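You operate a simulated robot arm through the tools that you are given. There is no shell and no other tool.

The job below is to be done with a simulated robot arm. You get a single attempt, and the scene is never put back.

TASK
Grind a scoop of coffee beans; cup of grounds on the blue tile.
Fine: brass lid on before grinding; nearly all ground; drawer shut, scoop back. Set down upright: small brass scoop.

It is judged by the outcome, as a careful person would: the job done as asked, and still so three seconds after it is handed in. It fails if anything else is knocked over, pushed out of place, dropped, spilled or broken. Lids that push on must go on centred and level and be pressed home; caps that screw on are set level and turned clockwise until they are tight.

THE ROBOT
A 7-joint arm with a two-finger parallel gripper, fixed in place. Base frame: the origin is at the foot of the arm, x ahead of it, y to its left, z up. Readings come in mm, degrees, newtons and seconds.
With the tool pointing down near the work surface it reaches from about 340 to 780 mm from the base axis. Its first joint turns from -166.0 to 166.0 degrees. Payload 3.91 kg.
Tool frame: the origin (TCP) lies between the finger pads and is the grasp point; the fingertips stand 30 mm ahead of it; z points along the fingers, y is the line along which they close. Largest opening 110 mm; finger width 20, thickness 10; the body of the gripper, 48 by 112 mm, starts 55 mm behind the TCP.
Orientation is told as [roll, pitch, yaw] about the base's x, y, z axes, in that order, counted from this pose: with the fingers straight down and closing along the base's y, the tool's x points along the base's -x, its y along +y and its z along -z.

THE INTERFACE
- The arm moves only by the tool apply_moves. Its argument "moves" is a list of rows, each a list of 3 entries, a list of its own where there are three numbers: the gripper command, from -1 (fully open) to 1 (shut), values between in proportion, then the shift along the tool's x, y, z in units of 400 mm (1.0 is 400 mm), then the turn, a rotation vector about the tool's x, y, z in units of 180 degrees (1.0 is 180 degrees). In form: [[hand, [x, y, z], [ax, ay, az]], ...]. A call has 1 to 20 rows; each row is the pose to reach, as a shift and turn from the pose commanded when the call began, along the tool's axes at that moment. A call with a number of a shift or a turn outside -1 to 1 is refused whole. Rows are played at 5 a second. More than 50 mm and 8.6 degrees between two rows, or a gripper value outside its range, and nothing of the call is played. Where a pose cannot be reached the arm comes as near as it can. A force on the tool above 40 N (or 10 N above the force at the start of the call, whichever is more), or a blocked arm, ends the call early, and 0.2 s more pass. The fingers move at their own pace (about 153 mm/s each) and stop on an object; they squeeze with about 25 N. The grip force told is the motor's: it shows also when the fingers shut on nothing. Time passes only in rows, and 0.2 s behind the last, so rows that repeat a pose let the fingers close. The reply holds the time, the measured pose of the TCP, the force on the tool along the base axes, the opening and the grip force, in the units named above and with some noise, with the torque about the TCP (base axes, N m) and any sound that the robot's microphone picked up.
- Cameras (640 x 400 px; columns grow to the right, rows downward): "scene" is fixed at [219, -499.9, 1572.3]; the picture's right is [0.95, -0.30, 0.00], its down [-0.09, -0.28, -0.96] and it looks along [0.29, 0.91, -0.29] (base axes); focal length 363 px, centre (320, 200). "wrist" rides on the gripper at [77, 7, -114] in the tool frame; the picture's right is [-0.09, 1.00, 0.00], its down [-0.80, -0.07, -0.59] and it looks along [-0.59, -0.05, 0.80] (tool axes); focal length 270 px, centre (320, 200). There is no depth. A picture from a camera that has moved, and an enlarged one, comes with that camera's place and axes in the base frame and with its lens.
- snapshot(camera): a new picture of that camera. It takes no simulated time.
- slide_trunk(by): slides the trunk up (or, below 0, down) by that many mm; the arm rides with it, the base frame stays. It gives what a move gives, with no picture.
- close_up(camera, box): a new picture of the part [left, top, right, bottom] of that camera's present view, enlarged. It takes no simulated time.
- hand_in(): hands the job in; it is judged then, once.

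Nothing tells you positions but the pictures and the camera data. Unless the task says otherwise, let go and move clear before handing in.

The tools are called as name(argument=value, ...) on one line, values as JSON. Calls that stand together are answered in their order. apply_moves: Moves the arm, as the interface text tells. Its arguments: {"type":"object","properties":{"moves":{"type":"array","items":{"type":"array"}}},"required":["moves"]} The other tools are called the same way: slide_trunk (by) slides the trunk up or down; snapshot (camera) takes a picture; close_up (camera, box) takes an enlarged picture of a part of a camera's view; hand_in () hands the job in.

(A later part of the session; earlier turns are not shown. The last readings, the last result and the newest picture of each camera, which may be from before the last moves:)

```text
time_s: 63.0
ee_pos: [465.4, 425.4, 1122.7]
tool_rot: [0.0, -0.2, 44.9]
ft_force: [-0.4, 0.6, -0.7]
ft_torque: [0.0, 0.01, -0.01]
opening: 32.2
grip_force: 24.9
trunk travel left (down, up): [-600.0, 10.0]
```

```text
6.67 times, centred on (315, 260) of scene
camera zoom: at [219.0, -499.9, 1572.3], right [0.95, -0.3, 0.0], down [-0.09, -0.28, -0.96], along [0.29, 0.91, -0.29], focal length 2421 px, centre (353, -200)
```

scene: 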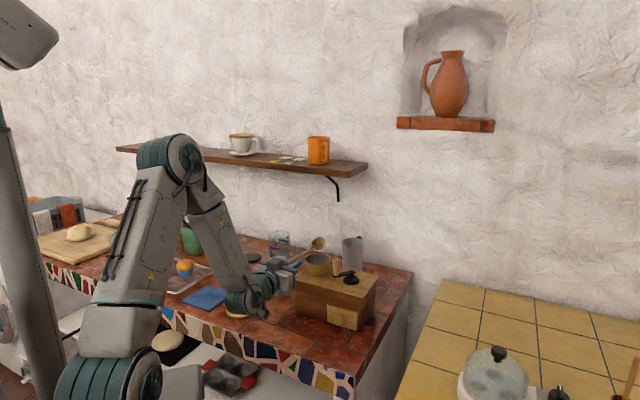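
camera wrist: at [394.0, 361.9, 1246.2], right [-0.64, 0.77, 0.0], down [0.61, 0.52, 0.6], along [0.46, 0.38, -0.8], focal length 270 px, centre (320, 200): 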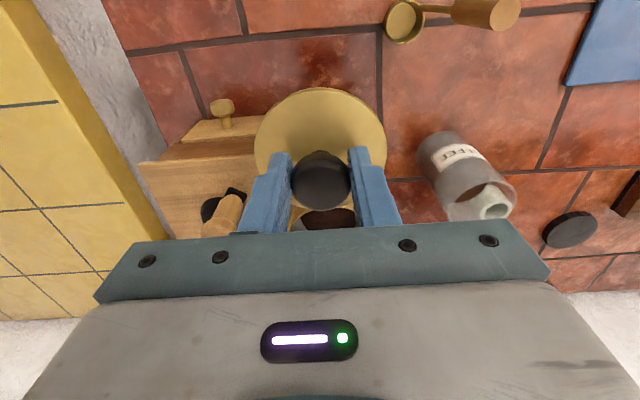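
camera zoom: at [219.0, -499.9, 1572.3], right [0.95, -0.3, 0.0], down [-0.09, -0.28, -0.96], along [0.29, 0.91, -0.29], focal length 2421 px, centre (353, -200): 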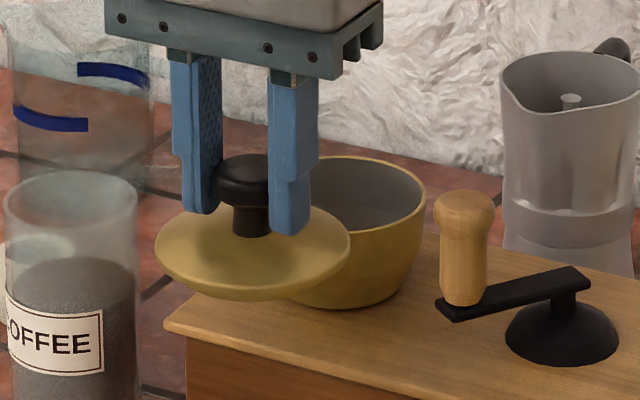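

apply_moves(moves=[[1, [-0.005, 0, 0], [0, 0, 0]], [1, [-0.01, 0, 0], [0, 0, 0]], [1, [-0.015, 0, 0], [0, 0, 0]], [1, [-0.02, 0, 0], [0, 0, 0]], [1, [-0.025, 0, 0], [0, 0, 0]], [1, [-0.03, 0, 0], [0, 0, 0]]])

apply_moves(moves=[[1, [-0.01, 0, 0], [0, 0, 0]], [1, [-0.02, 0, 0], [0, 0, 0]], [1, [-0.03, 0, 0], [0, 0, 0]], [1, [-0.04, 0, 0], [0, 0, 0]]])

close_up(camera="scene", box=[285, 230, 345, 290])

close_up(camera="wrist", box=[200, 60, 440, 240])

```text
time_s: 64.5
ee_pos: [472.3, 433.5, 1121.2]
tool_rot: [0.0, -0.1, 45.0]
ft_force: [0.1, -1.8, 2.3]
ft_torque: [0.05, -0.04, -0.01]
opening: 32.2
grip_force: 25.2
trunk travel left (down, up): [-600.0, 10.0]
```

```text
time_s: 65.5
ee_pos: [484.2, 444.8, 1122.3]
tool_rot: [0.1, -0.2, 45.0]
ft_force: [-1.2, -1.1, 5.2]
ft_torque: [0.03, -0.02, 0.0]
opening: 31.7
grip_force: 25.4
trunk travel left (down, up): [-600.0, 10.0]
```

```text
6.67 times, centred on (315, 260) of scene
camera zoom: at [219.0, -499.9, 1572.3], right [0.95, -0.3, 0.0], down [-0.09, -0.28, -0.96], along [0.29, 0.91, -0.29], focal length 2421 px, centre (353, -200)
```

zoom: 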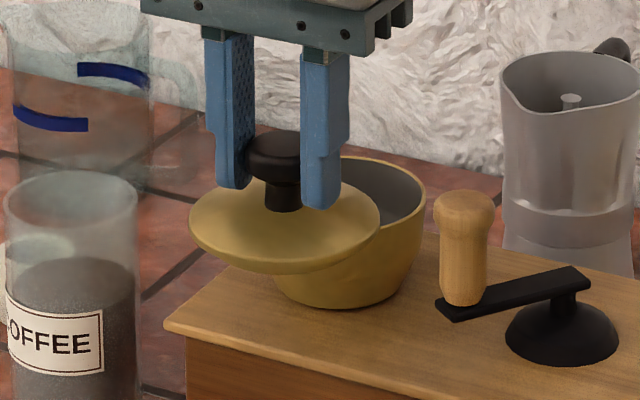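

```text
2.22 times, centred on (320, 150) of wrist
camera zoom: at [424.0, 393.5, 1236.4], right [-0.64, 0.77, 0.0], down [0.61, 0.52, 0.6], along [0.46, 0.38, -0.8], focal length 601 px, centre (320, 311)
```

zoom: 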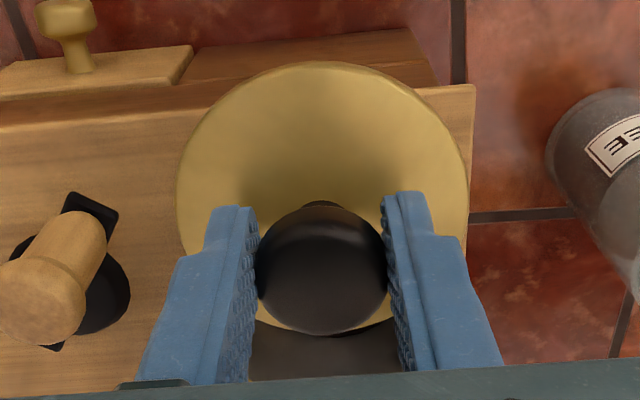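

Light contact shows the rim sits at z≈1069. I'll lift a little and step aside to check whether the bean has gone in.

apply_moves(moves=[[1, [0, 0, -0.06], [0, 0, 0]], [1, [0, 0, -0.12], [0, 0, 0]], [1, [-0.05, 0.1, -0.14], [0, 0, 0]], [1, [-0.1, 0.2, -0.14], [0, 0, 0]], [1, [-0.12, 0.28, -0.14], [0, 0, 0]], [1, [-0.12, 0.28, -0.14], [0, 0, 0]]])

close_up(camera="wrist", box=[90, 30, 330, 220])

close_up(camera="scene", box=[295, 240, 365, 310])

```text
time_s: 66.8
ee_pos: [438.5, 558.3, 1178.3]
tool_rot: [0.0, -0.2, 44.8]
ft_force: [-0.5, 0.4, -0.7]
ft_torque: [0.02, -0.01, 0.02]
opening: 31.9
grip_force: 24.9
trunk travel left (down, up): [-600.0, 10.0]
```

```text
2.11 times, centred on (210, 125) of wrist
camera zoom: at [378.6, 507.6, 1291.7], right [-0.64, 0.77, 0.0], down [0.62, 0.51, 0.6], along [0.46, 0.38, -0.8], focal length 569 px, centre (552, 358)
```

zoom: 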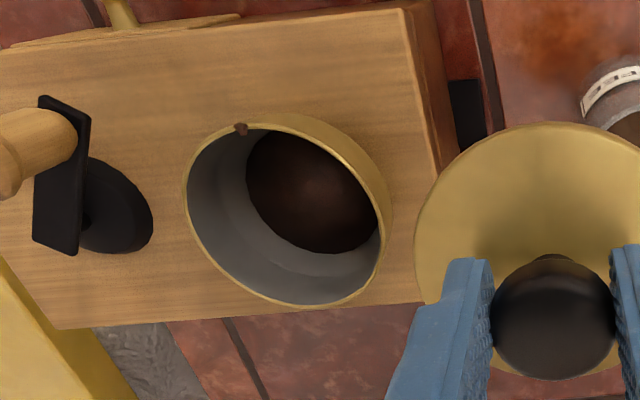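

```text
5.71 times, centred on (330, 275) of scene
camera zoom: at [219.0, -499.9, 1572.3], right [0.95, -0.3, 0.0], down [-0.09, -0.28, -0.96], along [0.29, 0.91, -0.29], focal length 2075 px, centre (263, -229)
```

zoom: 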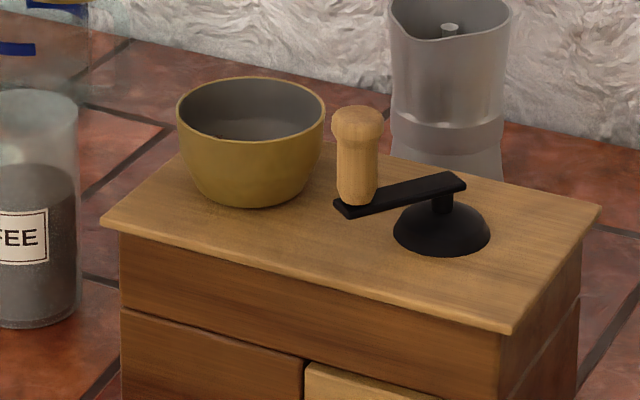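

The spot hasn't changed after sweeping over it, so it isn't something the lid can move. The rim centre works out to about (520, 479.5), so I'll position the lid above it.

apply_moves(moves=[[1, [-0.001, -0.07, 0], [0, 0, 0]], [1, [-0.002, -0.14, 0], [0, 0, 0]], [1, [-0.003, -0.21, 0], [0, 0, 0]], [1, [-0.0048, -0.2833, 0], [0, 0, 0]], [1, [-0.0048, -0.2833, 0.06], [0, 0, 0]], [1, [-0.0048, -0.2833, 0.095], [0, 0, 0]], [1, [-0.0048, -0.2833, 0.095], [0, 0, 0]]])

apply_moves(moves=[[1, [0, 0, 0], [0, 0, 0]]])

apply_moves(moves=[[1, [0, 0, 0], [0, 0, 0]]])

apply_moves(moves=[[1, [0, 0, 0], [0, 0, 0]]])

close_up(camera="scene", box=[290, 225, 350, 285])

close_up(camera="wrist", box=[200, 60, 440, 240])

```text
time_s: 68.5
ee_pos: [521.3, 479.6, 1140.4]
tool_rot: [0.0, -0.2, 45.0]
ft_force: [-0.3, 0.9, -0.2]
ft_torque: [0.0, 0.01, 0.01]
opening: 32.2
grip_force: 25.5
trunk travel left (down, up): [-600.0, 10.0]
```

```text
time_s: 68.8
ee_pos: [522.3, 479.1, 1139.3]
tool_rot: [0.0, -0.2, 45.0]
ft_force: [0.4, 0.8, -0.8]
ft_torque: [-0.03, -0.01, 0.01]
opening: 32.0
grip_force: 25.0
trunk travel left (down, up): [-600.0, 10.0]
```

```text
time_s: 69.2
ee_pos: [520.9, 479.8, 1140.9]
tool_rot: [0.0, -0.3, 45.0]
ft_force: [-0.6, 0.0, -1.1]
ft_torque: [0.01, -0.01, 0.0]
opening: 31.8
grip_force: 25.2
trunk travel left (down, up): [-600.0, 10.0]
```

```text
time_s: 69.7
ee_pos: [521.2, 478.3, 1139.1]
tool_rot: [0.0, -0.1, 45.1]
ft_force: [-0.3, 0.6, -0.1]
ft_torque: [0.03, 0.02, 0.02]
opening: 31.9
grip_force: 25.5
trunk travel left (down, up): [-600.0, 10.0]
```

```text
6.67 times, centred on (320, 255) of scene
camera zoom: at [219.0, -499.9, 1572.3], right [0.95, -0.3, 0.0], down [-0.09, -0.28, -0.96], along [0.29, 0.91, -0.29], focal length 2421 px, centre (320, -167)
```

zoom: 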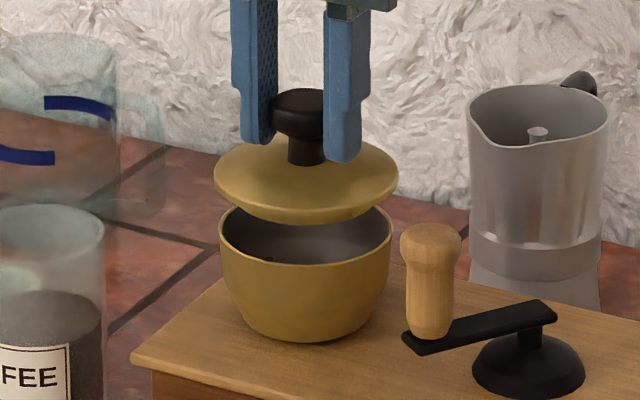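

```text
2.22 times, centred on (320, 150) of wrist
camera zoom: at [461.0, 428.6, 1254.2], right [-0.64, 0.77, 0.0], down [0.62, 0.52, 0.6], along [0.46, 0.38, -0.8], focal length 601 px, centre (320, 311)
```

zoom: 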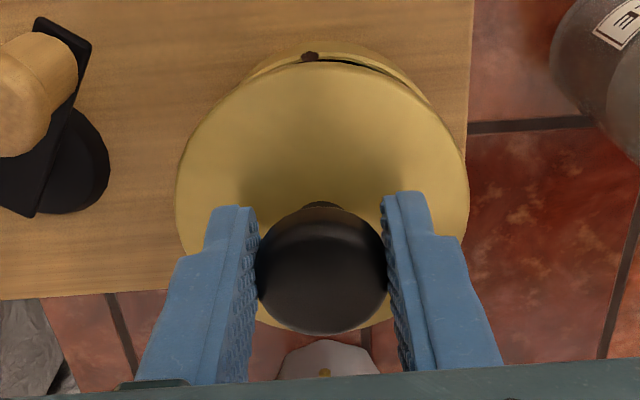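

close_up(camera="wrist", box=[260, 60, 390, 140])

close_up(camera="scene", box=[305, 240, 335, 265])

```text
4.92 times, centred on (325, 100) of wrist
camera zoom: at [461.0, 428.6, 1254.2], right [-0.64, 0.77, 0.0], down [0.62, 0.52, 0.6], along [0.46, 0.38, -0.8], focal length 1331 px, centre (295, 692)
```

zoom: 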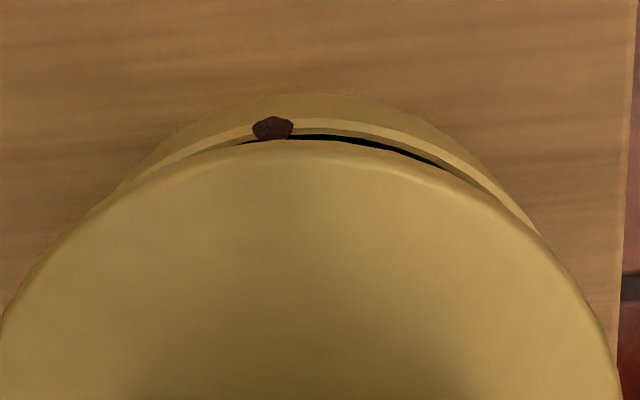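

```text
16.00 times, centred on (320, 252) of scene
camera zoom: at [219.0, -499.9, 1572.3], right [0.95, -0.3, 0.0], down [-0.09, -0.28, -0.96], along [0.29, 0.91, -0.29], focal length 5810 px, centre (320, -640)
```

zoom: 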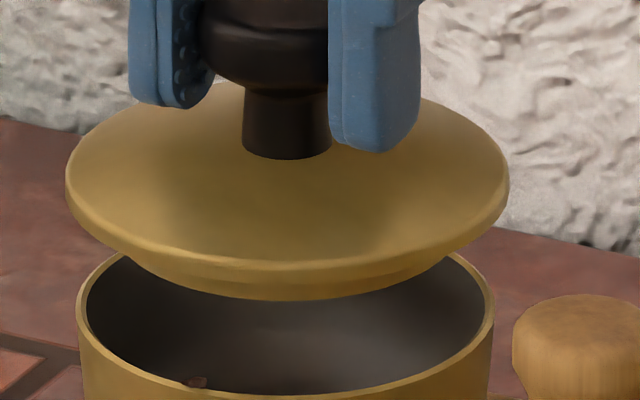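

The lid sits within about 1 mm of the hopper's axis and level, and its plug is clearly smaller than the opening. I'll make a tiny correction and lower it slowly until it seats.

apply_moves(moves=[[1, [-0.0018, 0.0018, 0.015], [0, 0, 0]], [1, [-0.0018, 0.0018, 0.03], [0, 0, 0]], [1, [-0.0018, 0.0018, 0.0425], [0, 0, 0]], [1, [-0.0018, 0.0018, 0.05], [0, 0, 0]], [1, [-0.0018, 0.0018, 0.055], [0, 0, 0]]])

close_up(camera="scene", box=[300, 240, 340, 285])

```text
time_s: 70.8
ee_pos: [521.0, 480.2, 1117.1]
tool_rot: [-0.1, -0.1, 45.1]
ft_force: [0.8, -0.5, -1.3]
ft_torque: [0.0, 0.06, -0.03]
opening: 32.2
grip_force: 26.0
trunk travel left (down, up): [-600.0, 10.0]
```

```text
8.89 times, centred on (320, 262) of scene
camera zoom: at [219.0, -499.9, 1572.3], right [0.95, -0.3, 0.0], down [-0.09, -0.28, -0.96], along [0.29, 0.91, -0.29], focal length 3228 px, centre (320, -356)
```

zoom: 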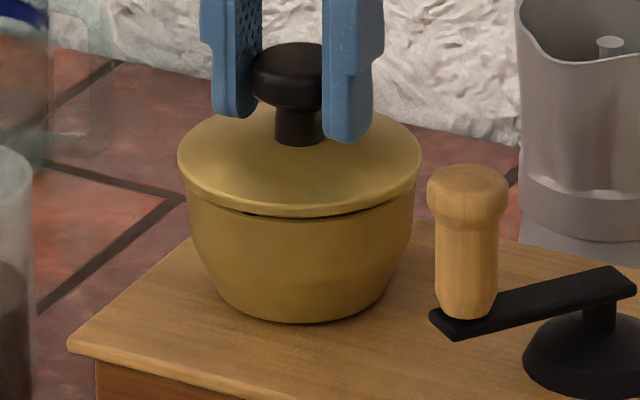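

The plug has entered the hopper with a thin gap remaining. I'll keep lowering in small steps until I feel the seat.

apply_moves(moves=[[1, [0, 0, 0.004], [0, 0, 0]], [1, [0, 0, 0.008], [0, 0, 0]], [1, [0, 0, 0.012], [0, 0, 0]], [1, [0, 0, 0.014], [0, 0, 0]]])

close_up(camera="scene", box=[300, 240, 340, 285])

```text
time_s: 71.8
ee_pos: [520.3, 480.5, 1115.0]
tool_rot: [0.0, -0.5, 45.0]
ft_force: [1.2, 2.0, 11.6]
ft_torque: [-0.08, 0.16, -0.01]
opening: 31.8
grip_force: 24.9
trunk travel left (down, up): [-600.0, 10.0]
```

```text
8.89 times, centred on (320, 262) of scene
camera zoom: at [219.0, -499.9, 1572.3], right [0.95, -0.3, 0.0], down [-0.09, -0.28, -0.96], along [0.29, 0.91, -0.29], focal length 3228 px, centre (320, -356)
```

zoom: 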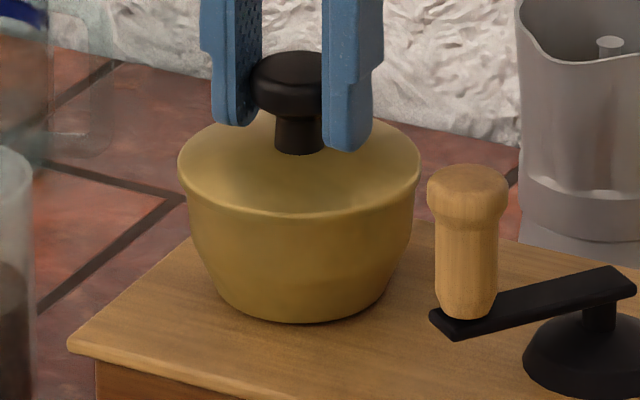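

It looks flush. I'll press a bit harder to be sure it's home.

apply_moves(moves=[[1, [0, 0, 0.003], [0, 0, 0]], [1, [0, 0, 0.006], [0, 0, 0]], [1, [0, 0, 0.006], [0, 0, 0]]])

close_up(camera="scene", box=[300, 240, 340, 285])

```text
time_s: 72.7
ee_pos: [520.7, 480.7, 1113.1]
tool_rot: [-0.1, -0.6, 45.0]
ft_force: [7.2, 7.1, 29.8]
ft_torque: [0.14, -0.09, -0.02]
opening: 31.9
grip_force: 25.4
trunk travel left (down, up): [-600.0, 10.0]
```

```text
8.89 times, centred on (320, 262) of scene
camera zoom: at [219.0, -499.9, 1572.3], right [0.95, -0.3, 0.0], down [-0.09, -0.28, -0.96], along [0.29, 0.91, -0.29], focal length 3228 px, centre (320, -356)
```

zoom: 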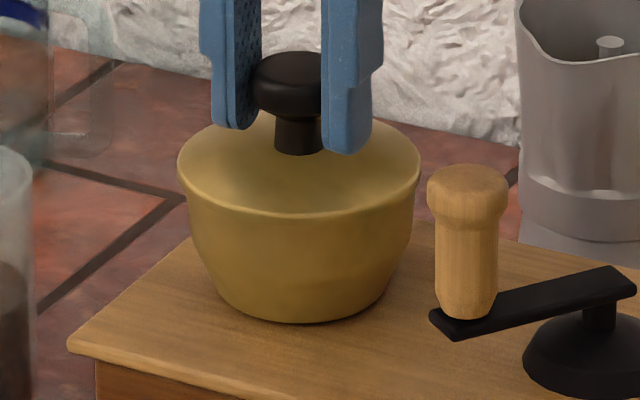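

The lid is home and level. I'll relax the pressure, open, and rise straight off.

apply_moves(moves=[[1, [0, 0, -0.006], [0, 0, 0]], [1, [0, 0, -0.008], [0, 0, 0]], [0.2, [0, 0, -0.008], [0, 0, 0]], [0.1, [0, 0, -0.008], [0, 0, 0]], [0.1, [0, 0, -0.03], [0, 0, 0]], [0.1, [0, 0, -0.1], [0, 0, 0]], [0.1, [0, 0, -0.18], [0, 0, 0]], [0.1, [0, 0, -0.2], [0, 0, 0]]])

snapshot(camera="wrist")

close_up(camera="scene", box=[290, 230, 370, 310])

```text
time_s: 74.5
ee_pos: [519.3, 480.3, 1190.2]
tool_rot: [0.0, -0.1, 44.9]
ft_force: [-0.4, 0.8, -0.1]
ft_torque: [-0.01, -0.02, 0.01]
opening: 49.4
grip_force: 0.1
trunk travel left (down, up): [-600.0, 10.0]
```

```text
taken
camera wrist: at [460.5, 429.8, 1304.4], right [-0.64, 0.77, 0.0], down [0.62, 0.52, 0.6], along [0.46, 0.38, -0.8], focal length 270 px, centre (320, 200)
```

wrist: 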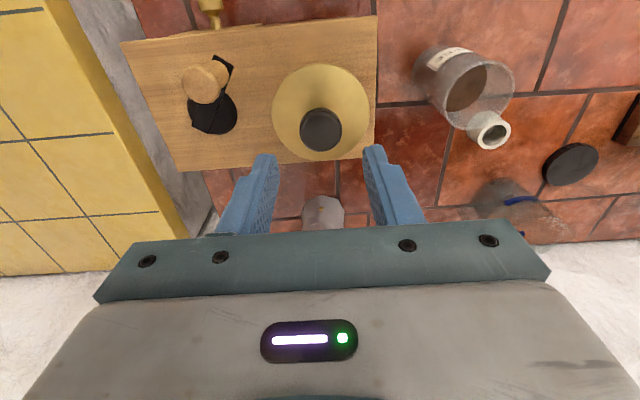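

```text
5.00 times, centred on (330, 270) of scene
camera zoom: at [219.0, -499.9, 1572.3], right [0.95, -0.3, 0.0], down [-0.09, -0.28, -0.96], along [0.29, 0.91, -0.29], focal length 1816 px, centre (270, -150)
```

zoom: 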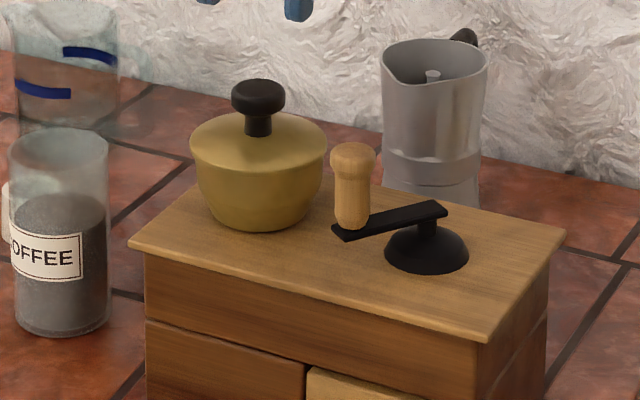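

The lid is seated. Next is the crank, so I'll measure its pivot and handle carefully.

close_up(camera="wrist", box=[120, 20, 280, 180])

close_up(camera="scene", box=[325, 245, 375, 295])

```text
2.50 times, centred on (200, 100) of wrist
camera zoom: at [460.5, 429.8, 1304.4], right [-0.64, 0.77, 0.0], down [0.62, 0.52, 0.6], along [0.46, 0.38, -0.8], focal length 676 px, centre (620, 450)
```

zoom: 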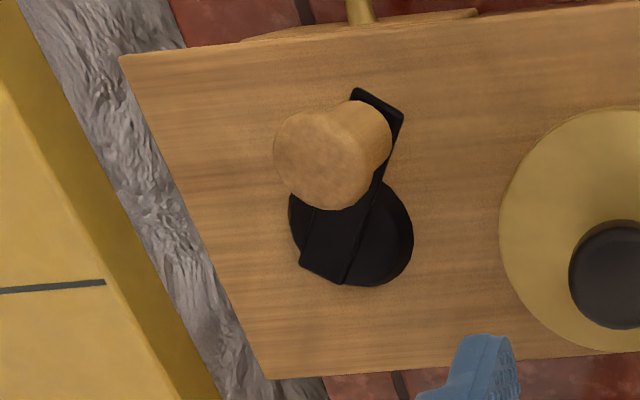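

```text
8.00 times, centred on (350, 270) of scene
camera zoom: at [219.0, -499.9, 1572.3], right [0.95, -0.3, 0.0], down [-0.09, -0.28, -0.96], along [0.29, 0.91, -0.29], focal length 2905 px, centre (80, -360)
```

zoom: 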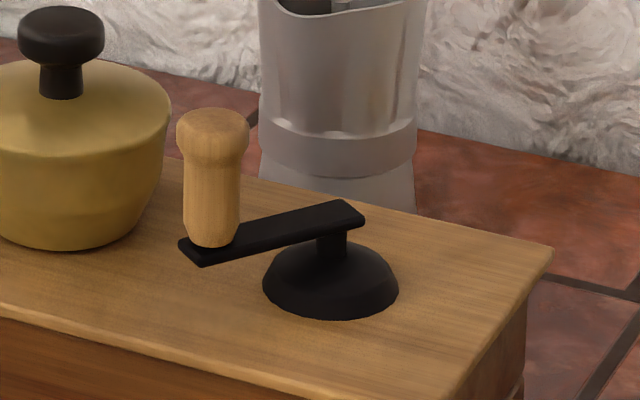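

The crank pivot is near (604.5, 403) with the handle about 53 mm out, at (551.5, 395), top z≈1101. I'll tilt the tool 20° outward for reach and hover above the handle to check alignment.

apply_moves(moves=[[0, [0.0372, -0.0695, 0], [0, -0.037, 0]], [0, [0.0743, -0.139, 0], [0, -0.0741, 0]], [0, [0.1115, -0.2085, 0], [0, -0.1111, 0]], [0, [0.1115, -0.2085, 0.08], [0, -0.1111, 0]], [0, [0.1115, -0.2085, 0.138], [0, -0.1111, 0]], [0, [0.1115, -0.2085, 0.138], [0, -0.1111, 0]]])

snapshot(camera="wrist")

close_up(camera="wrist", box=[220, 100, 420, 240])

close_up(camera="scene", box=[300, 220, 380, 300])

```text
time_s: 75.8
ee_pos: [547.5, 390.3, 1135.0]
tool_rot: [0.1, -20.2, 45.1]
ft_force: [0.3, -0.4, -0.3]
ft_torque: [0.02, -0.01, -0.03]
opening: 55.1
grip_force: 0.0
trunk travel left (down, up): [-600.0, 10.0]
```

```text
taken
camera wrist: at [463.5, 314.9, 1215.3], right [-0.65, 0.76, 0.03], down [0.44, 0.34, 0.83], along [0.63, 0.55, -0.55], focal length 270 px, centre (320, 200)
```

wrist: 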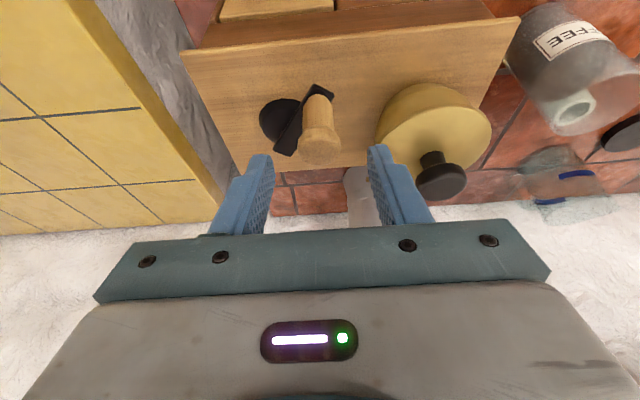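

```text
2.86 times, centred on (320, 170) of wrist
camera zoom: at [463.5, 314.9, 1215.3], right [-0.65, 0.76, 0.03], down [0.44, 0.34, 0.83], along [0.63, 0.55, -0.55], focal length 772 px, centre (320, 286)
```

zoom: 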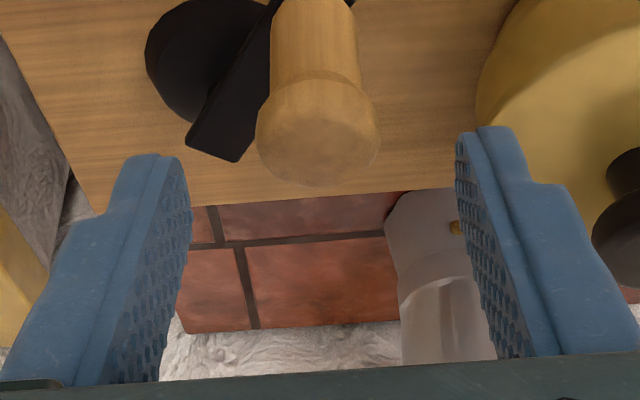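

```text
5.00 times, centred on (340, 260) of scene
camera zoom: at [219.0, -499.9, 1572.3], right [0.95, -0.3, 0.0], down [-0.09, -0.28, -0.96], along [0.29, 0.91, -0.29], focal length 1816 px, centre (220, -100)
```

zoom: 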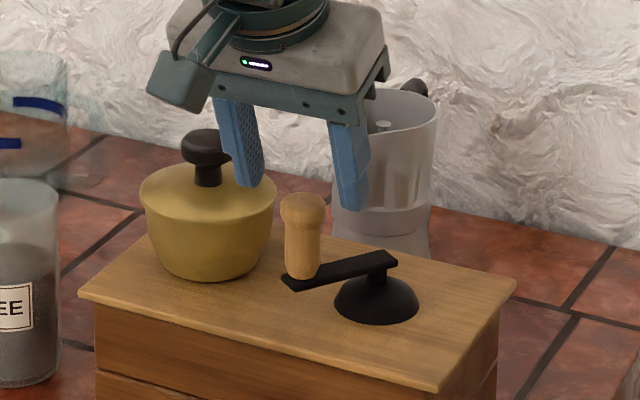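

Well lined up. I'll lower to grip the handle's head, keeping the fingertips above the lid's flange level.

apply_moves(moves=[[0, [0.0103, -0.001, 0.0282], [0, 0, 0]], [0, [0.0205, -0.002, 0.0564], [0, 0, 0]], [0, [0.0205, -0.002, 0.0564], [0, 0, 0]], [1, [0.0205, -0.002, 0.0564], [0, 0, 0]], [1, [0.0205, -0.002, 0.0564], [0, 0, 0]], [1, [0.0205, -0.002, 0.0564], [0, 0, 0]], [1, [0.0205, -0.002, 0.0564], [0, 0, 0]]])

close_up(camera="wrist", box=[220, 100, 420, 240])

close_up(camera="scene", box=[300, 220, 380, 300])

```text
time_s: 77.5
ee_pos: [548.1, 389.8, 1110.7]
tool_rot: [0.0, -20.1, 45.0]
ft_force: [-1.8, 0.1, -0.7]
ft_torque: [0.02, 0.01, 0.01]
opening: 25.8
grip_force: 44.7
trunk travel left (down, up): [-600.0, 10.0]
```

```text
2.86 times, centred on (320, 170) of wrist
camera zoom: at [463.9, 314.7, 1191.2], right [-0.65, 0.76, 0.03], down [0.44, 0.34, 0.83], along [0.63, 0.55, -0.55], focal length 772 px, centre (320, 286)
```

zoom: 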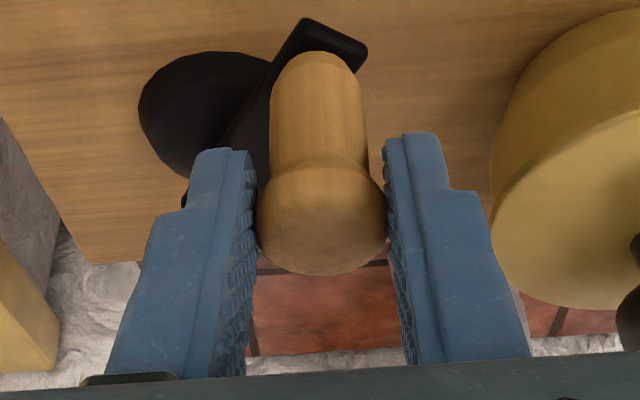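

```text
5.00 times, centred on (340, 260) of scene
camera zoom: at [219.0, -499.9, 1572.3], right [0.95, -0.3, 0.0], down [-0.09, -0.28, -0.96], along [0.29, 0.91, -0.29], focal length 1816 px, centre (220, -100)
```

zoom: 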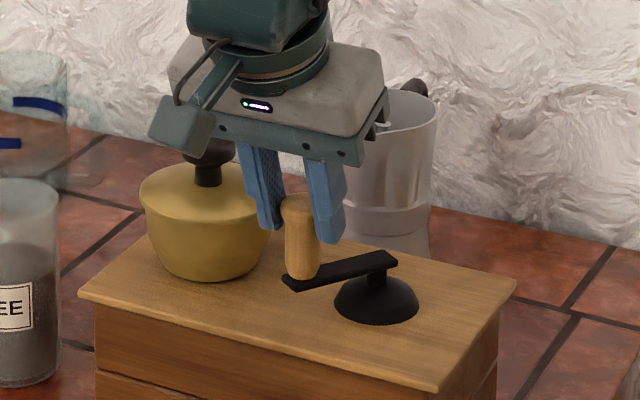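

Gripped on the head. I'll test about 50° of clockwise rotation first, watching forces and listening.

apply_moves(moves=[[1, [-0.014, 0.0173, 0.0051], [0, 0, 0]], [1, [-0.0306, 0.0317, 0.0111], [0, 0, 0]], [1, [-0.0494, 0.0428, 0.018], [0, 0, 0]], [1, [-0.0696, 0.0503, 0.0253], [0, 0, 0]], [1, [-0.0907, 0.0539, 0.033], [0, 0, 0]]])

close_up(camera="scene", box=[300, 220, 380, 300])

close_up(camera="wrist", box=[220, 60, 440, 240])

```text
time_s: 78.7
ee_pos: [560.7, 433.3, 1110.7]
tool_rot: [0.0, -20.1, 45.1]
ft_force: [-2.5, 3.3, -3.7]
ft_torque: [-0.13, 0.3, 0.05]
opening: 25.8
grip_force: 45.7
trunk travel left (down, up): [-600.0, 10.0]
```

```text
5.00 times, centred on (340, 260) of scene
camera zoom: at [219.0, -499.9, 1572.3], right [0.95, -0.3, 0.0], down [-0.09, -0.28, -0.96], along [0.29, 0.91, -0.29], focal length 1816 px, centre (220, -100)
```

zoom: 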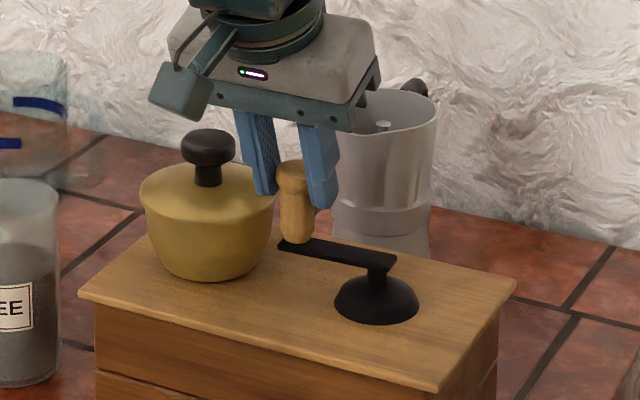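

```text
2.22 times, centred on (330, 150) of wrist
camera zoom: at [476.3, 358.1, 1191.3], right [-0.65, 0.76, 0.03], down [0.44, 0.34, 0.83], along [0.63, 0.55, -0.55], focal length 601 px, centre (298, 311)
```

zoom: 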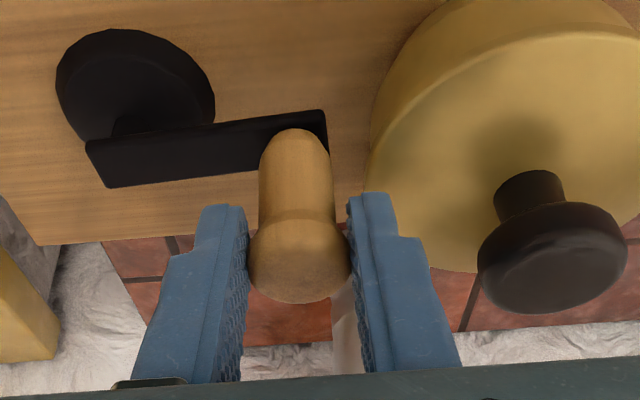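

Turning is smooth, with only about 4 N. I'll continue round the far side for half a turn to check reach.

apply_moves(moves=[[1, [-0.0425, -0.0046, 0.0154], [0, 0, 0]], [1, [-0.0809, -0.0244, 0.0294], [0, 0, 0]], [1, [-0.1107, -0.0569, 0.0403], [0, 0, 0]], [1, [-0.1281, -0.0983, 0.0466], [0, 0, 0]], [1, [-0.1313, -0.1436, 0.0478], [0, 0, 0]]])

close_up(camera="scene", box=[300, 220, 380, 300])

```text
time_s: 79.8
ee_pos: [643.5, 427.1, 1110.1]
tool_rot: [-0.2, -20.1, 44.8]
ft_force: [-0.3, -2.7, -2.9]
ft_torque: [0.28, -0.24, 0.01]
opening: 25.6
grip_force: 45.1
trunk travel left (down, up): [-600.0, 10.0]
```

```text
5.00 times, centred on (340, 260) of scene
camera zoom: at [219.0, -499.9, 1572.3], right [0.95, -0.3, 0.0], down [-0.09, -0.28, -0.96], along [0.29, 0.91, -0.29], focal length 1816 px, centre (220, -100)
```

zoom: 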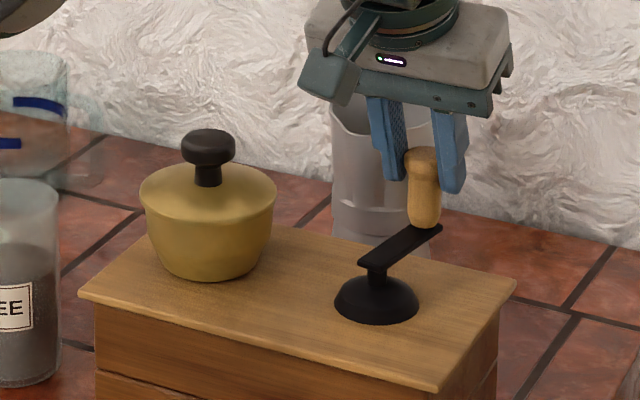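

No reach trouble and low force. I'll finish the full turn.

apply_moves(moves=[[1, [0.0116, -0.0437, -0.0042], [0, 0, 0]], [1, [0.0366, -0.0805, -0.0133], [0, 0, 0]], [1, [0.0719, -0.106, -0.0262], [0, 0, 0]], [1, [0.1133, -0.1172, -0.0412], [0, 0, 0]], [1, [0.1557, -0.1126, -0.0567], [0, 0, 0]], [1, [0.1942, -0.0928, -0.0706], [0, 0, 0]], [1, [0.2239, -0.0603, -0.0815], [0, 0, 0]], [1, [0.2414, -0.0189, -0.0878], [0, 0, 0]], [1, [0.2445, 0.0265, -0.089], [0, 0, 0]], [1, [0.2329, 0.0701, -0.0847], [0, 0, 0]], [1, [0.208, 0.107, -0.0757], [0, 0, 0]], [1, [0.1727, 0.1325, -0.0628], [0, 0, 0]], [1, [0.1313, 0.1436, -0.0478], [0, 0, 0]]])

close_up(camera="scene", box=[300, 220, 380, 300])

close_up(camera="wrist", box=[220, 60, 440, 240])

```text
time_s: 82.7
ee_pos: [561.1, 433.1, 1110.3]
tool_rot: [0.0, -20.1, 45.0]
ft_force: [-1.1, 1.2, -5.1]
ft_torque: [-0.52, 0.56, 0.02]
opening: 25.7
grip_force: 44.7
trunk travel left (down, up): [-600.0, 10.0]
```

```text
5.00 times, centred on (340, 260) of scene
camera zoom: at [219.0, -499.9, 1572.3], right [0.95, -0.3, 0.0], down [-0.09, -0.28, -0.96], along [0.29, 0.91, -0.29], focal length 1816 px, centre (220, -100)
```

zoom: 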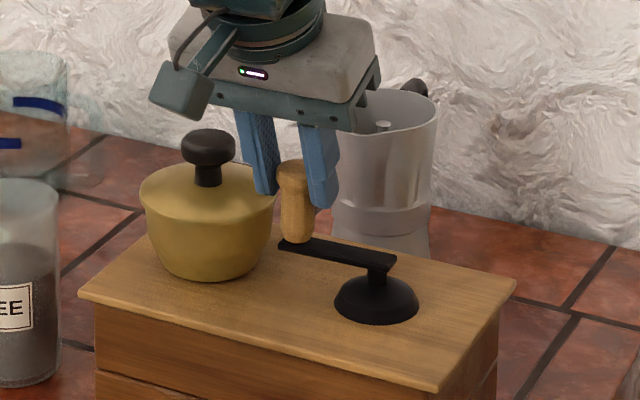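

```text
2.22 times, centred on (330, 150) of wrist
camera zoom: at [476.6, 358.5, 1191.4], right [-0.65, 0.76, 0.03], down [0.44, 0.34, 0.83], along [0.63, 0.55, -0.55], focal length 601 px, centre (298, 311)
```

zoom: 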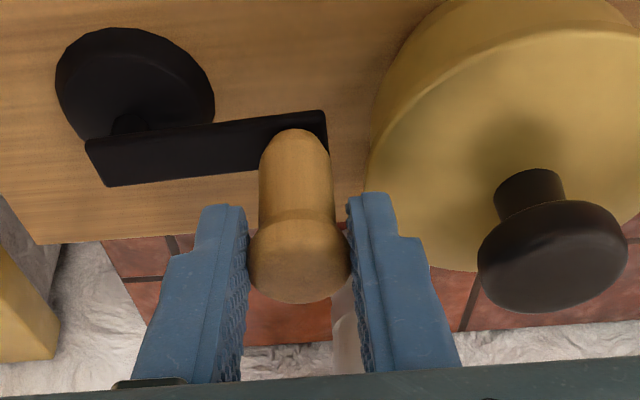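

One full turn went cleanly with no sound reported. I'll do more clockwise turns.

apply_moves(moves=[[1, [-0.0425, -0.0046, 0.0154], [0, 0, 0]], [1, [-0.0809, -0.0244, 0.0294], [0, 0, 0]], [1, [-0.1107, -0.0569, 0.0403], [0, 0, 0]], [1, [-0.1281, -0.0983, 0.0466], [0, 0, 0]], [1, [-0.1313, -0.1436, 0.0478], [0, 0, 0]], [1, [-0.1196, -0.1873, 0.0435], [0, 0, 0]], [1, [-0.0947, -0.2241, 0.0344], [0, 0, 0]], [1, [-0.0594, -0.2497, 0.0216], [0, 0, 0]], [1, [-0.018, -0.2608, 0.0065], [0, 0, 0]], [1, [0.0245, -0.2562, -0.0089], [0, 0, 0]], [1, [0.0629, -0.2365, -0.0229], [0, 0, 0]], [1, [0.0927, -0.2039, -0.0337], [0, 0, 0]], [1, [0.1101, -0.1625, -0.0401], [0, 0, 0]], [1, [0.1133, -0.1172, -0.0412], [0, 0, 0]], [1, [0.1017, -0.0735, -0.037], [0, 0, 0]], [1, [0.0767, -0.0367, -0.0279], [0, 0, 0]], [1, [0.0414, -0.0112, -0.0151], [0, 0, 0]], [1, [0, 0, 0], [0, 0, 0]]])

```text
time_s: 86.5
ee_pos: [560.9, 433.7, 1110.6]
tool_rot: [0.0, -20.2, 45.1]
ft_force: [-1.4, 0.8, -0.6]
ft_torque: [-0.39, 0.5, 0.03]
opening: 25.7
grip_force: 44.6
trunk travel left (down, up): [-600.0, 10.0]
```

apply_moves(moves=[[1, [-0.0425, -0.0046, 0.0154], [0, 0, 0]], [1, [-0.0809, -0.0244, 0.0294], [0, 0, 0]], [1, [-0.1107, -0.0569, 0.0403], [0, 0, 0]], [1, [-0.1281, -0.0983, 0.0466], [0, 0, 0]], [1, [-0.1313, -0.1436, 0.0478], [0, 0, 0]], [1, [-0.1196, -0.1873, 0.0435], [0, 0, 0]], [1, [-0.0947, -0.2241, 0.0344], [0, 0, 0]], [1, [-0.0594, -0.2497, 0.0216], [0, 0, 0]], [1, [-0.018, -0.2608, 0.0065], [0, 0, 0]], [1, [0.0245, -0.2562, -0.0089], [0, 0, 0]], [1, [0.0629, -0.2365, -0.0229], [0, 0, 0]], [1, [0.0927, -0.2039, -0.0337], [0, 0, 0]], [1, [0.1101, -0.1625, -0.0401], [0, 0, 0]], [1, [0.1133, -0.1172, -0.0412], [0, 0, 0]], [1, [0.1017, -0.0735, -0.037], [0, 0, 0]], [1, [0.0767, -0.0367, -0.0279], [0, 0, 0]], [1, [0.0414, -0.0112, -0.0151], [0, 0, 0]], [1, [0, 0, 0], [0, 0, 0]]])

apply_moves(moves=[[1, [-0.0425, -0.0046, 0.0154], [0, 0, 0]], [1, [-0.0809, -0.0244, 0.0294], [0, 0, 0]], [1, [-0.1107, -0.0569, 0.0403], [0, 0, 0]], [1, [-0.1281, -0.0983, 0.0466], [0, 0, 0]], [1, [-0.1313, -0.1436, 0.0478], [0, 0, 0]], [1, [-0.1196, -0.1873, 0.0435], [0, 0, 0]], [1, [-0.0947, -0.2241, 0.0344], [0, 0, 0]], [1, [-0.0594, -0.2497, 0.0216], [0, 0, 0]], [1, [-0.018, -0.2608, 0.0065], [0, 0, 0]], [1, [0.0245, -0.2562, -0.0089], [0, 0, 0]], [1, [0.0629, -0.2365, -0.0229], [0, 0, 0]], [1, [0.0927, -0.2039, -0.0337], [0, 0, 0]], [1, [0.1101, -0.1625, -0.0401], [0, 0, 0]], [1, [0.1133, -0.1172, -0.0412], [0, 0, 0]], [1, [0.1017, -0.0735, -0.037], [0, 0, 0]], [1, [0.0767, -0.0367, -0.0279], [0, 0, 0]], [1, [0.0414, -0.0112, -0.0151], [0, 0, 0]], [1, [0, 0, 0], [0, 0, 0]]])

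```text
time_s: 90.2
ee_pos: [561.9, 433.5, 1110.1]
tool_rot: [0.1, -20.1, 44.9]
ft_force: [-1.2, 2.0, -5.6]
ft_torque: [-0.4, 0.35, -0.02]
opening: 25.4
grip_force: 45.2
trunk travel left (down, up): [-600.0, 10.0]
```

```text
time_s: 94.0
ee_pos: [560.5, 433.2, 1109.5]
tool_rot: [0.0, -20.2, 45.0]
ft_force: [-0.1, 1.3, -2.1]
ft_torque: [0.02, 0.0, -0.02]
opening: 25.1
grip_force: 45.2
trunk travel left (down, up): [-600.0, 10.0]
```

Resistance seems to have dropped on that last turn. I'll do two more to see whether that stays so.

apply_moves(moves=[[1, [-0.0425, -0.0046, 0.0154], [0, 0, 0]], [1, [-0.0809, -0.0244, 0.0294], [0, 0, 0]], [1, [-0.1107, -0.0569, 0.0403], [0, 0, 0]], [1, [-0.1281, -0.0983, 0.0466], [0, 0, 0]], [1, [-0.1313, -0.1436, 0.0478], [0, 0, 0]], [1, [-0.1196, -0.1873, 0.0435], [0, 0, 0]], [1, [-0.0947, -0.2241, 0.0344], [0, 0, 0]], [1, [-0.0594, -0.2497, 0.0216], [0, 0, 0]], [1, [-0.018, -0.2608, 0.0065], [0, 0, 0]], [1, [0.0245, -0.2562, -0.0089], [0, 0, 0]], [1, [0.0629, -0.2365, -0.0229], [0, 0, 0]], [1, [0.0927, -0.2039, -0.0337], [0, 0, 0]], [1, [0.1101, -0.1625, -0.0401], [0, 0, 0]], [1, [0.1133, -0.1172, -0.0412], [0, 0, 0]], [1, [0.1017, -0.0735, -0.037], [0, 0, 0]], [1, [0.0767, -0.0367, -0.0279], [0, 0, 0]], [1, [0.0414, -0.0112, -0.0151], [0, 0, 0]], [1, [0, 0, 0], [0, 0, 0]]])

apply_moves(moves=[[1, [-0.0425, -0.0046, 0.0154], [0, 0, 0]], [1, [-0.0809, -0.0244, 0.0294], [0, 0, 0]], [1, [-0.1107, -0.0569, 0.0403], [0, 0, 0]], [1, [-0.1281, -0.0983, 0.0466], [0, 0, 0]], [1, [-0.1313, -0.1436, 0.0478], [0, 0, 0]], [1, [-0.1196, -0.1873, 0.0435], [0, 0, 0]], [1, [-0.0947, -0.2241, 0.0344], [0, 0, 0]], [1, [-0.0594, -0.2497, 0.0216], [0, 0, 0]], [1, [-0.018, -0.2608, 0.0065], [0, 0, 0]], [1, [0.0245, -0.2562, -0.0089], [0, 0, 0]], [1, [0.0629, -0.2365, -0.0229], [0, 0, 0]], [1, [0.0927, -0.2039, -0.0337], [0, 0, 0]], [1, [0.1101, -0.1625, -0.0401], [0, 0, 0]], [1, [0.1133, -0.1172, -0.0412], [0, 0, 0]], [1, [0.1017, -0.0735, -0.037], [0, 0, 0]], [1, [0.0767, -0.0367, -0.0279], [0, 0, 0]], [1, [0.0414, -0.0112, -0.0151], [0, 0, 0]], [1, [0, 0, 0], [0, 0, 0]]])

close_up(camera="scene", box=[290, 220, 390, 330])

```text
time_s: 97.8
ee_pos: [560.4, 433.3, 1109.7]
tool_rot: [0.0, -20.1, 45.1]
ft_force: [-1.1, 0.9, -5.5]
ft_torque: [-0.51, 0.52, 0.03]
opening: 25.5
grip_force: 44.7
trunk travel left (down, up): [-600.0, 10.0]
```

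```text
time_s: 101.7
ee_pos: [561.5, 434.5, 1110.6]
tool_rot: [0.0, -20.2, 45.1]
ft_force: [-0.6, 3.7, 0.1]
ft_torque: [-0.55, 0.64, 0.06]
opening: 25.5
grip_force: 45.0
trunk travel left (down, up): [-600.0, 10.0]
```

```text
3.64 times, centred on (340, 275) of scene
camera zoom: at [219.0, -499.9, 1572.3], right [0.95, -0.3, 0.0], down [-0.09, -0.28, -0.96], along [0.29, 0.91, -0.29], focal length 1320 px, centre (247, -73)
```

zoom: 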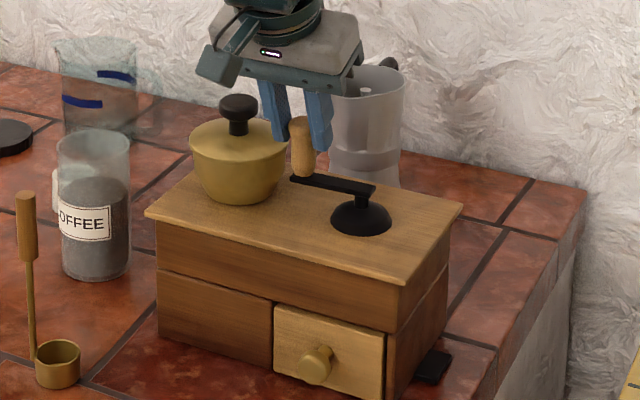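

No sound has come up, so I'll check progress directly by opening the drawer and looking in the cup. First I'll release the handle and move to the drawer approach pose.

apply_moves(moves=[[0, [0, 0, 0], [0, 0, 0]], [0, [0, 0, 0], [0, 0, 0]], [0, [-0.0171, 0, -0.047], [0, 0, 0]], [0, [-0.0342, 0, -0.094], [0, 0, 0]], [0, [0.048, -0.025, -0.124], [0, 0, 0]], [0, [0.1463, -0.05, -0.1464], [0, -0.0278, 0]], [0, [0.2532, -0.08, -0.1453], [0, -0.0556, 0]], [0, [0.3568, -0.105, -0.1165], [0, -0.0833, 0]], [0, [0.4455, -0.125, -0.0557], [0, -0.1111, 0]], [0, [0.4985, -0.1313, 0.0315], [0, -0.1389, 0]], [0.1, [0.4985, -0.1313, 0.0315], [0, -0.1389, 0]]])

close_up(camera="wrist", box=[250, 80, 500, 236])

close_up(camera="scene", box=[290, 220, 390, 330])

```text
time_s: 104.0
ee_pos: [467.2, 265.2, 1029.1]
tool_rot: [0.0, -45.3, 45.1]
ft_force: [0.4, -0.9, -1.4]
ft_torque: [0.02, 0.01, 0.01]
opening: 49.7
grip_force: 0.1
trunk travel left (down, up): [-600.0, 10.0]
```

```text
2.56 times, centred on (375, 158) of wrist
camera zoom: at [365.8, 172.6, 1056.1], right [-0.66, 0.75, 0.06], down [0.15, 0.05, 0.99], along [0.74, 0.66, -0.15], focal length 692 px, centre (179, 308)
```

zoom: 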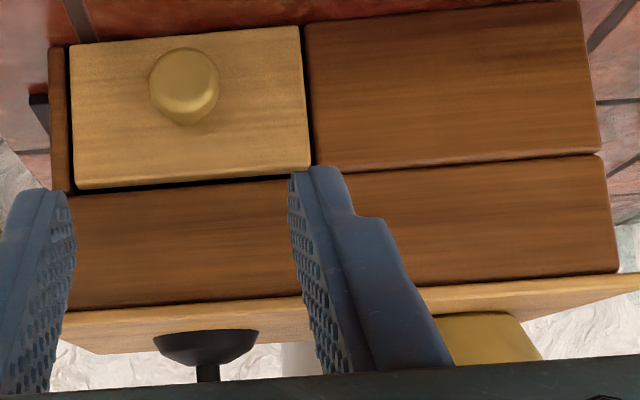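

```text
3.64 times, centred on (340, 275) of scene
camera zoom: at [219.0, -499.9, 1572.3], right [0.95, -0.3, 0.0], down [-0.09, -0.28, -0.96], along [0.29, 0.91, -0.29], focal length 1320 px, centre (247, -73)
```

zoom: 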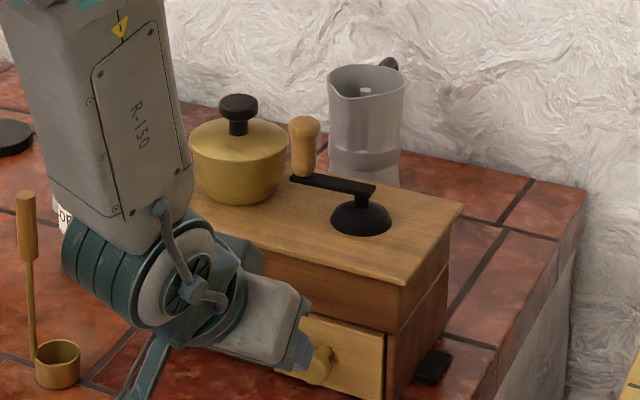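

The crank stays put. Taking the drawer knob again at the same pose as before.

apply_moves(moves=[[0.1, [-0.0223, -0.0015, 0.1], [0, 0, 0]], [0.1, [-0.0223, -0.0015, 0.2], [0, 0, 0]], [0.1, [-0.0223, -0.0015, 0.28], [0, 0, 0]], [0.1, [-0.0223, -0.0015, 0.3228], [0, 0, 0]], [0.1, [-0.0223, -0.0015, 0.3228], [0, 0, 0]], [1, [-0.0223, -0.0015, 0.3228], [0, 0, 0]], [1, [-0.0223, -0.0015, 0.3228], [0, 0, 0]], [1, [-0.0223, -0.0015, 0.3228], [0, 0, 0]]])

snapshot(camera="wrist")

```text
time_s: 105.8
ee_pos: [537.4, 335.7, 944.8]
tool_rot: [-0.1, -45.1, 45.2]
ft_force: [-6.1, 7.4, -3.3]
ft_torque: [0.51, -0.24, 0.25]
opening: 25.4
grip_force: 45.4
trunk travel left (down, up): [-600.0, 10.0]
```

```text
taken
camera wrist: at [435.1, 243.0, 972.1], right [-0.66, 0.75, 0.06], down [0.15, 0.05, 0.99], along [0.73, 0.66, -0.15], focal length 270 px, centre (320, 200)
```

wrist: 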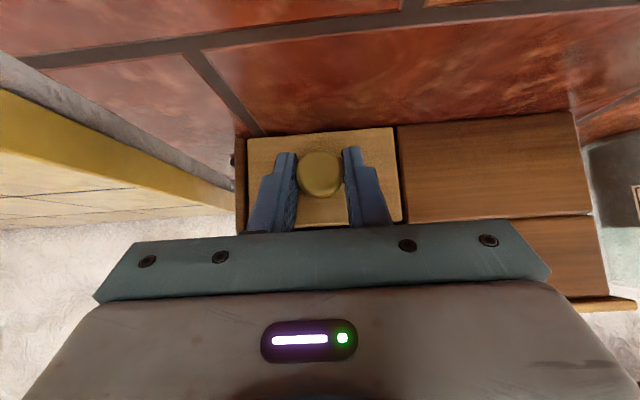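

apply_moves(moves=[[1, [0.0177, 0.004, -0.0177], [0, 0, 0]], [1, [0.0354, 0.004, -0.0354], [0, 0, 0]], [1, [0.053, 0.004, -0.053], [0, 0, 0]], [1, [0.0707, 0.004, -0.0707], [0, 0, 0]], [1, [0.0884, 0.004, -0.0884], [0, 0, 0]], [1, [0.1061, 0.004, -0.1061], [0, 0, 0]], [1, [0.1237, 0.004, -0.1237], [0, 0, 0]], [1, [0.1414, 0.004, -0.1414], [0, 0, 0]]])

close_up(camera="scene", box=[290, 230, 390, 340])

```text
time_s: 107.7
ee_pos: [479.1, 278.4, 946.3]
tool_rot: [-0.1, -45.3, 45.1]
ft_force: [-5.6, 3.9, 6.7]
ft_torque: [0.43, -0.34, 0.17]
opening: 25.5
grip_force: 45.2
trunk travel left (down, up): [-600.0, 10.0]
```

```text
3.64 times, centred on (340, 285) of scene
camera zoom: at [219.0, -499.9, 1572.3], right [0.95, -0.3, 0.0], down [-0.09, -0.28, -0.96], along [0.29, 0.91, -0.29], focal length 1320 px, centre (247, -109)
```

zoom: 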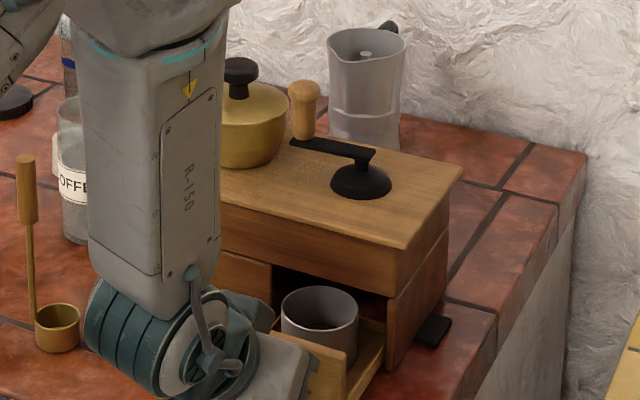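

close_up(camera="scene", box=[325, 295, 360, 330])

apply_moves(moves=[[0.1, [0, 0, 0], [0, 0, 0]], [0.1, [0, 0, 0], [0, 0, 0]], [0.1, [0, 0, -0.08], [0, 0, 0]], [0.1, [0, 0, -0.18], [0, 0, 0]], [0.1, [-0.05, 0, -0.28], [0, 0.04, 0]], [0.1, [-0.12, 0, -0.36], [0, 0.08, 0]], [0.1, [-0.2, 0, -0.42], [0, 0.12, 0]], [0.1, [-0.28, 0, -0.46], [0, 0.16, 0]], [0.1, [-0.28, 0, -0.46], [0, 0.2, 0]], [0.1, [-0.28, 0, -0.46], [0, 0.25, 0]]])

snapshot(camera="wrist")

```text
11.43 times, centred on (342, 312) of scene
camera zoom: at [219.0, -499.9, 1572.3], right [0.95, -0.3, 0.0], down [-0.09, -0.28, -0.96], along [0.29, 0.91, -0.29], focal length 4150 px, centre (63, -1086)
```

zoom: 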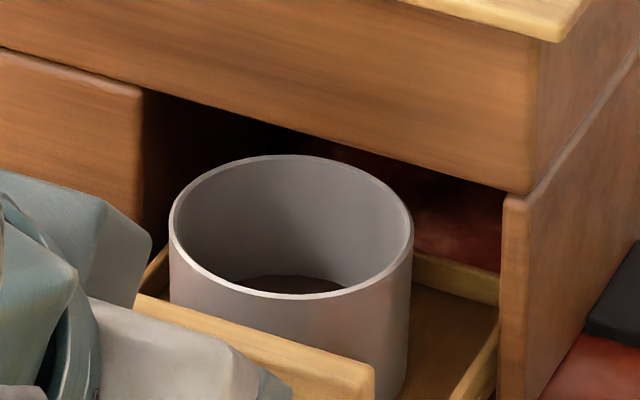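

```text
refused: row 10 steps farther than a row can; nothing moved
```

```text
taken
camera wrist: at [378.5, 186.9, 971.8], right [-0.66, 0.75, 0.06], down [0.15, 0.05, 0.99], along [0.74, 0.66, -0.15], focal length 270 px, centre (320, 200)
```

wrist: 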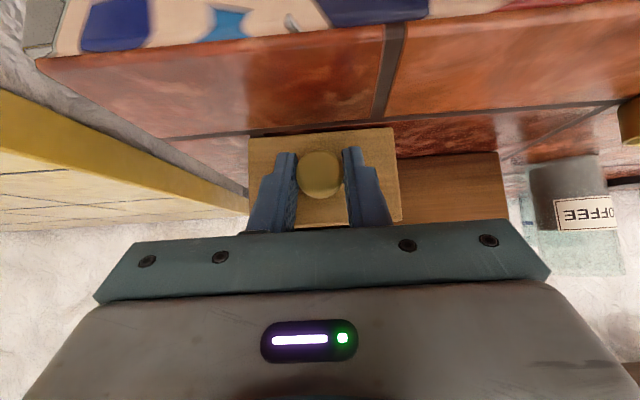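

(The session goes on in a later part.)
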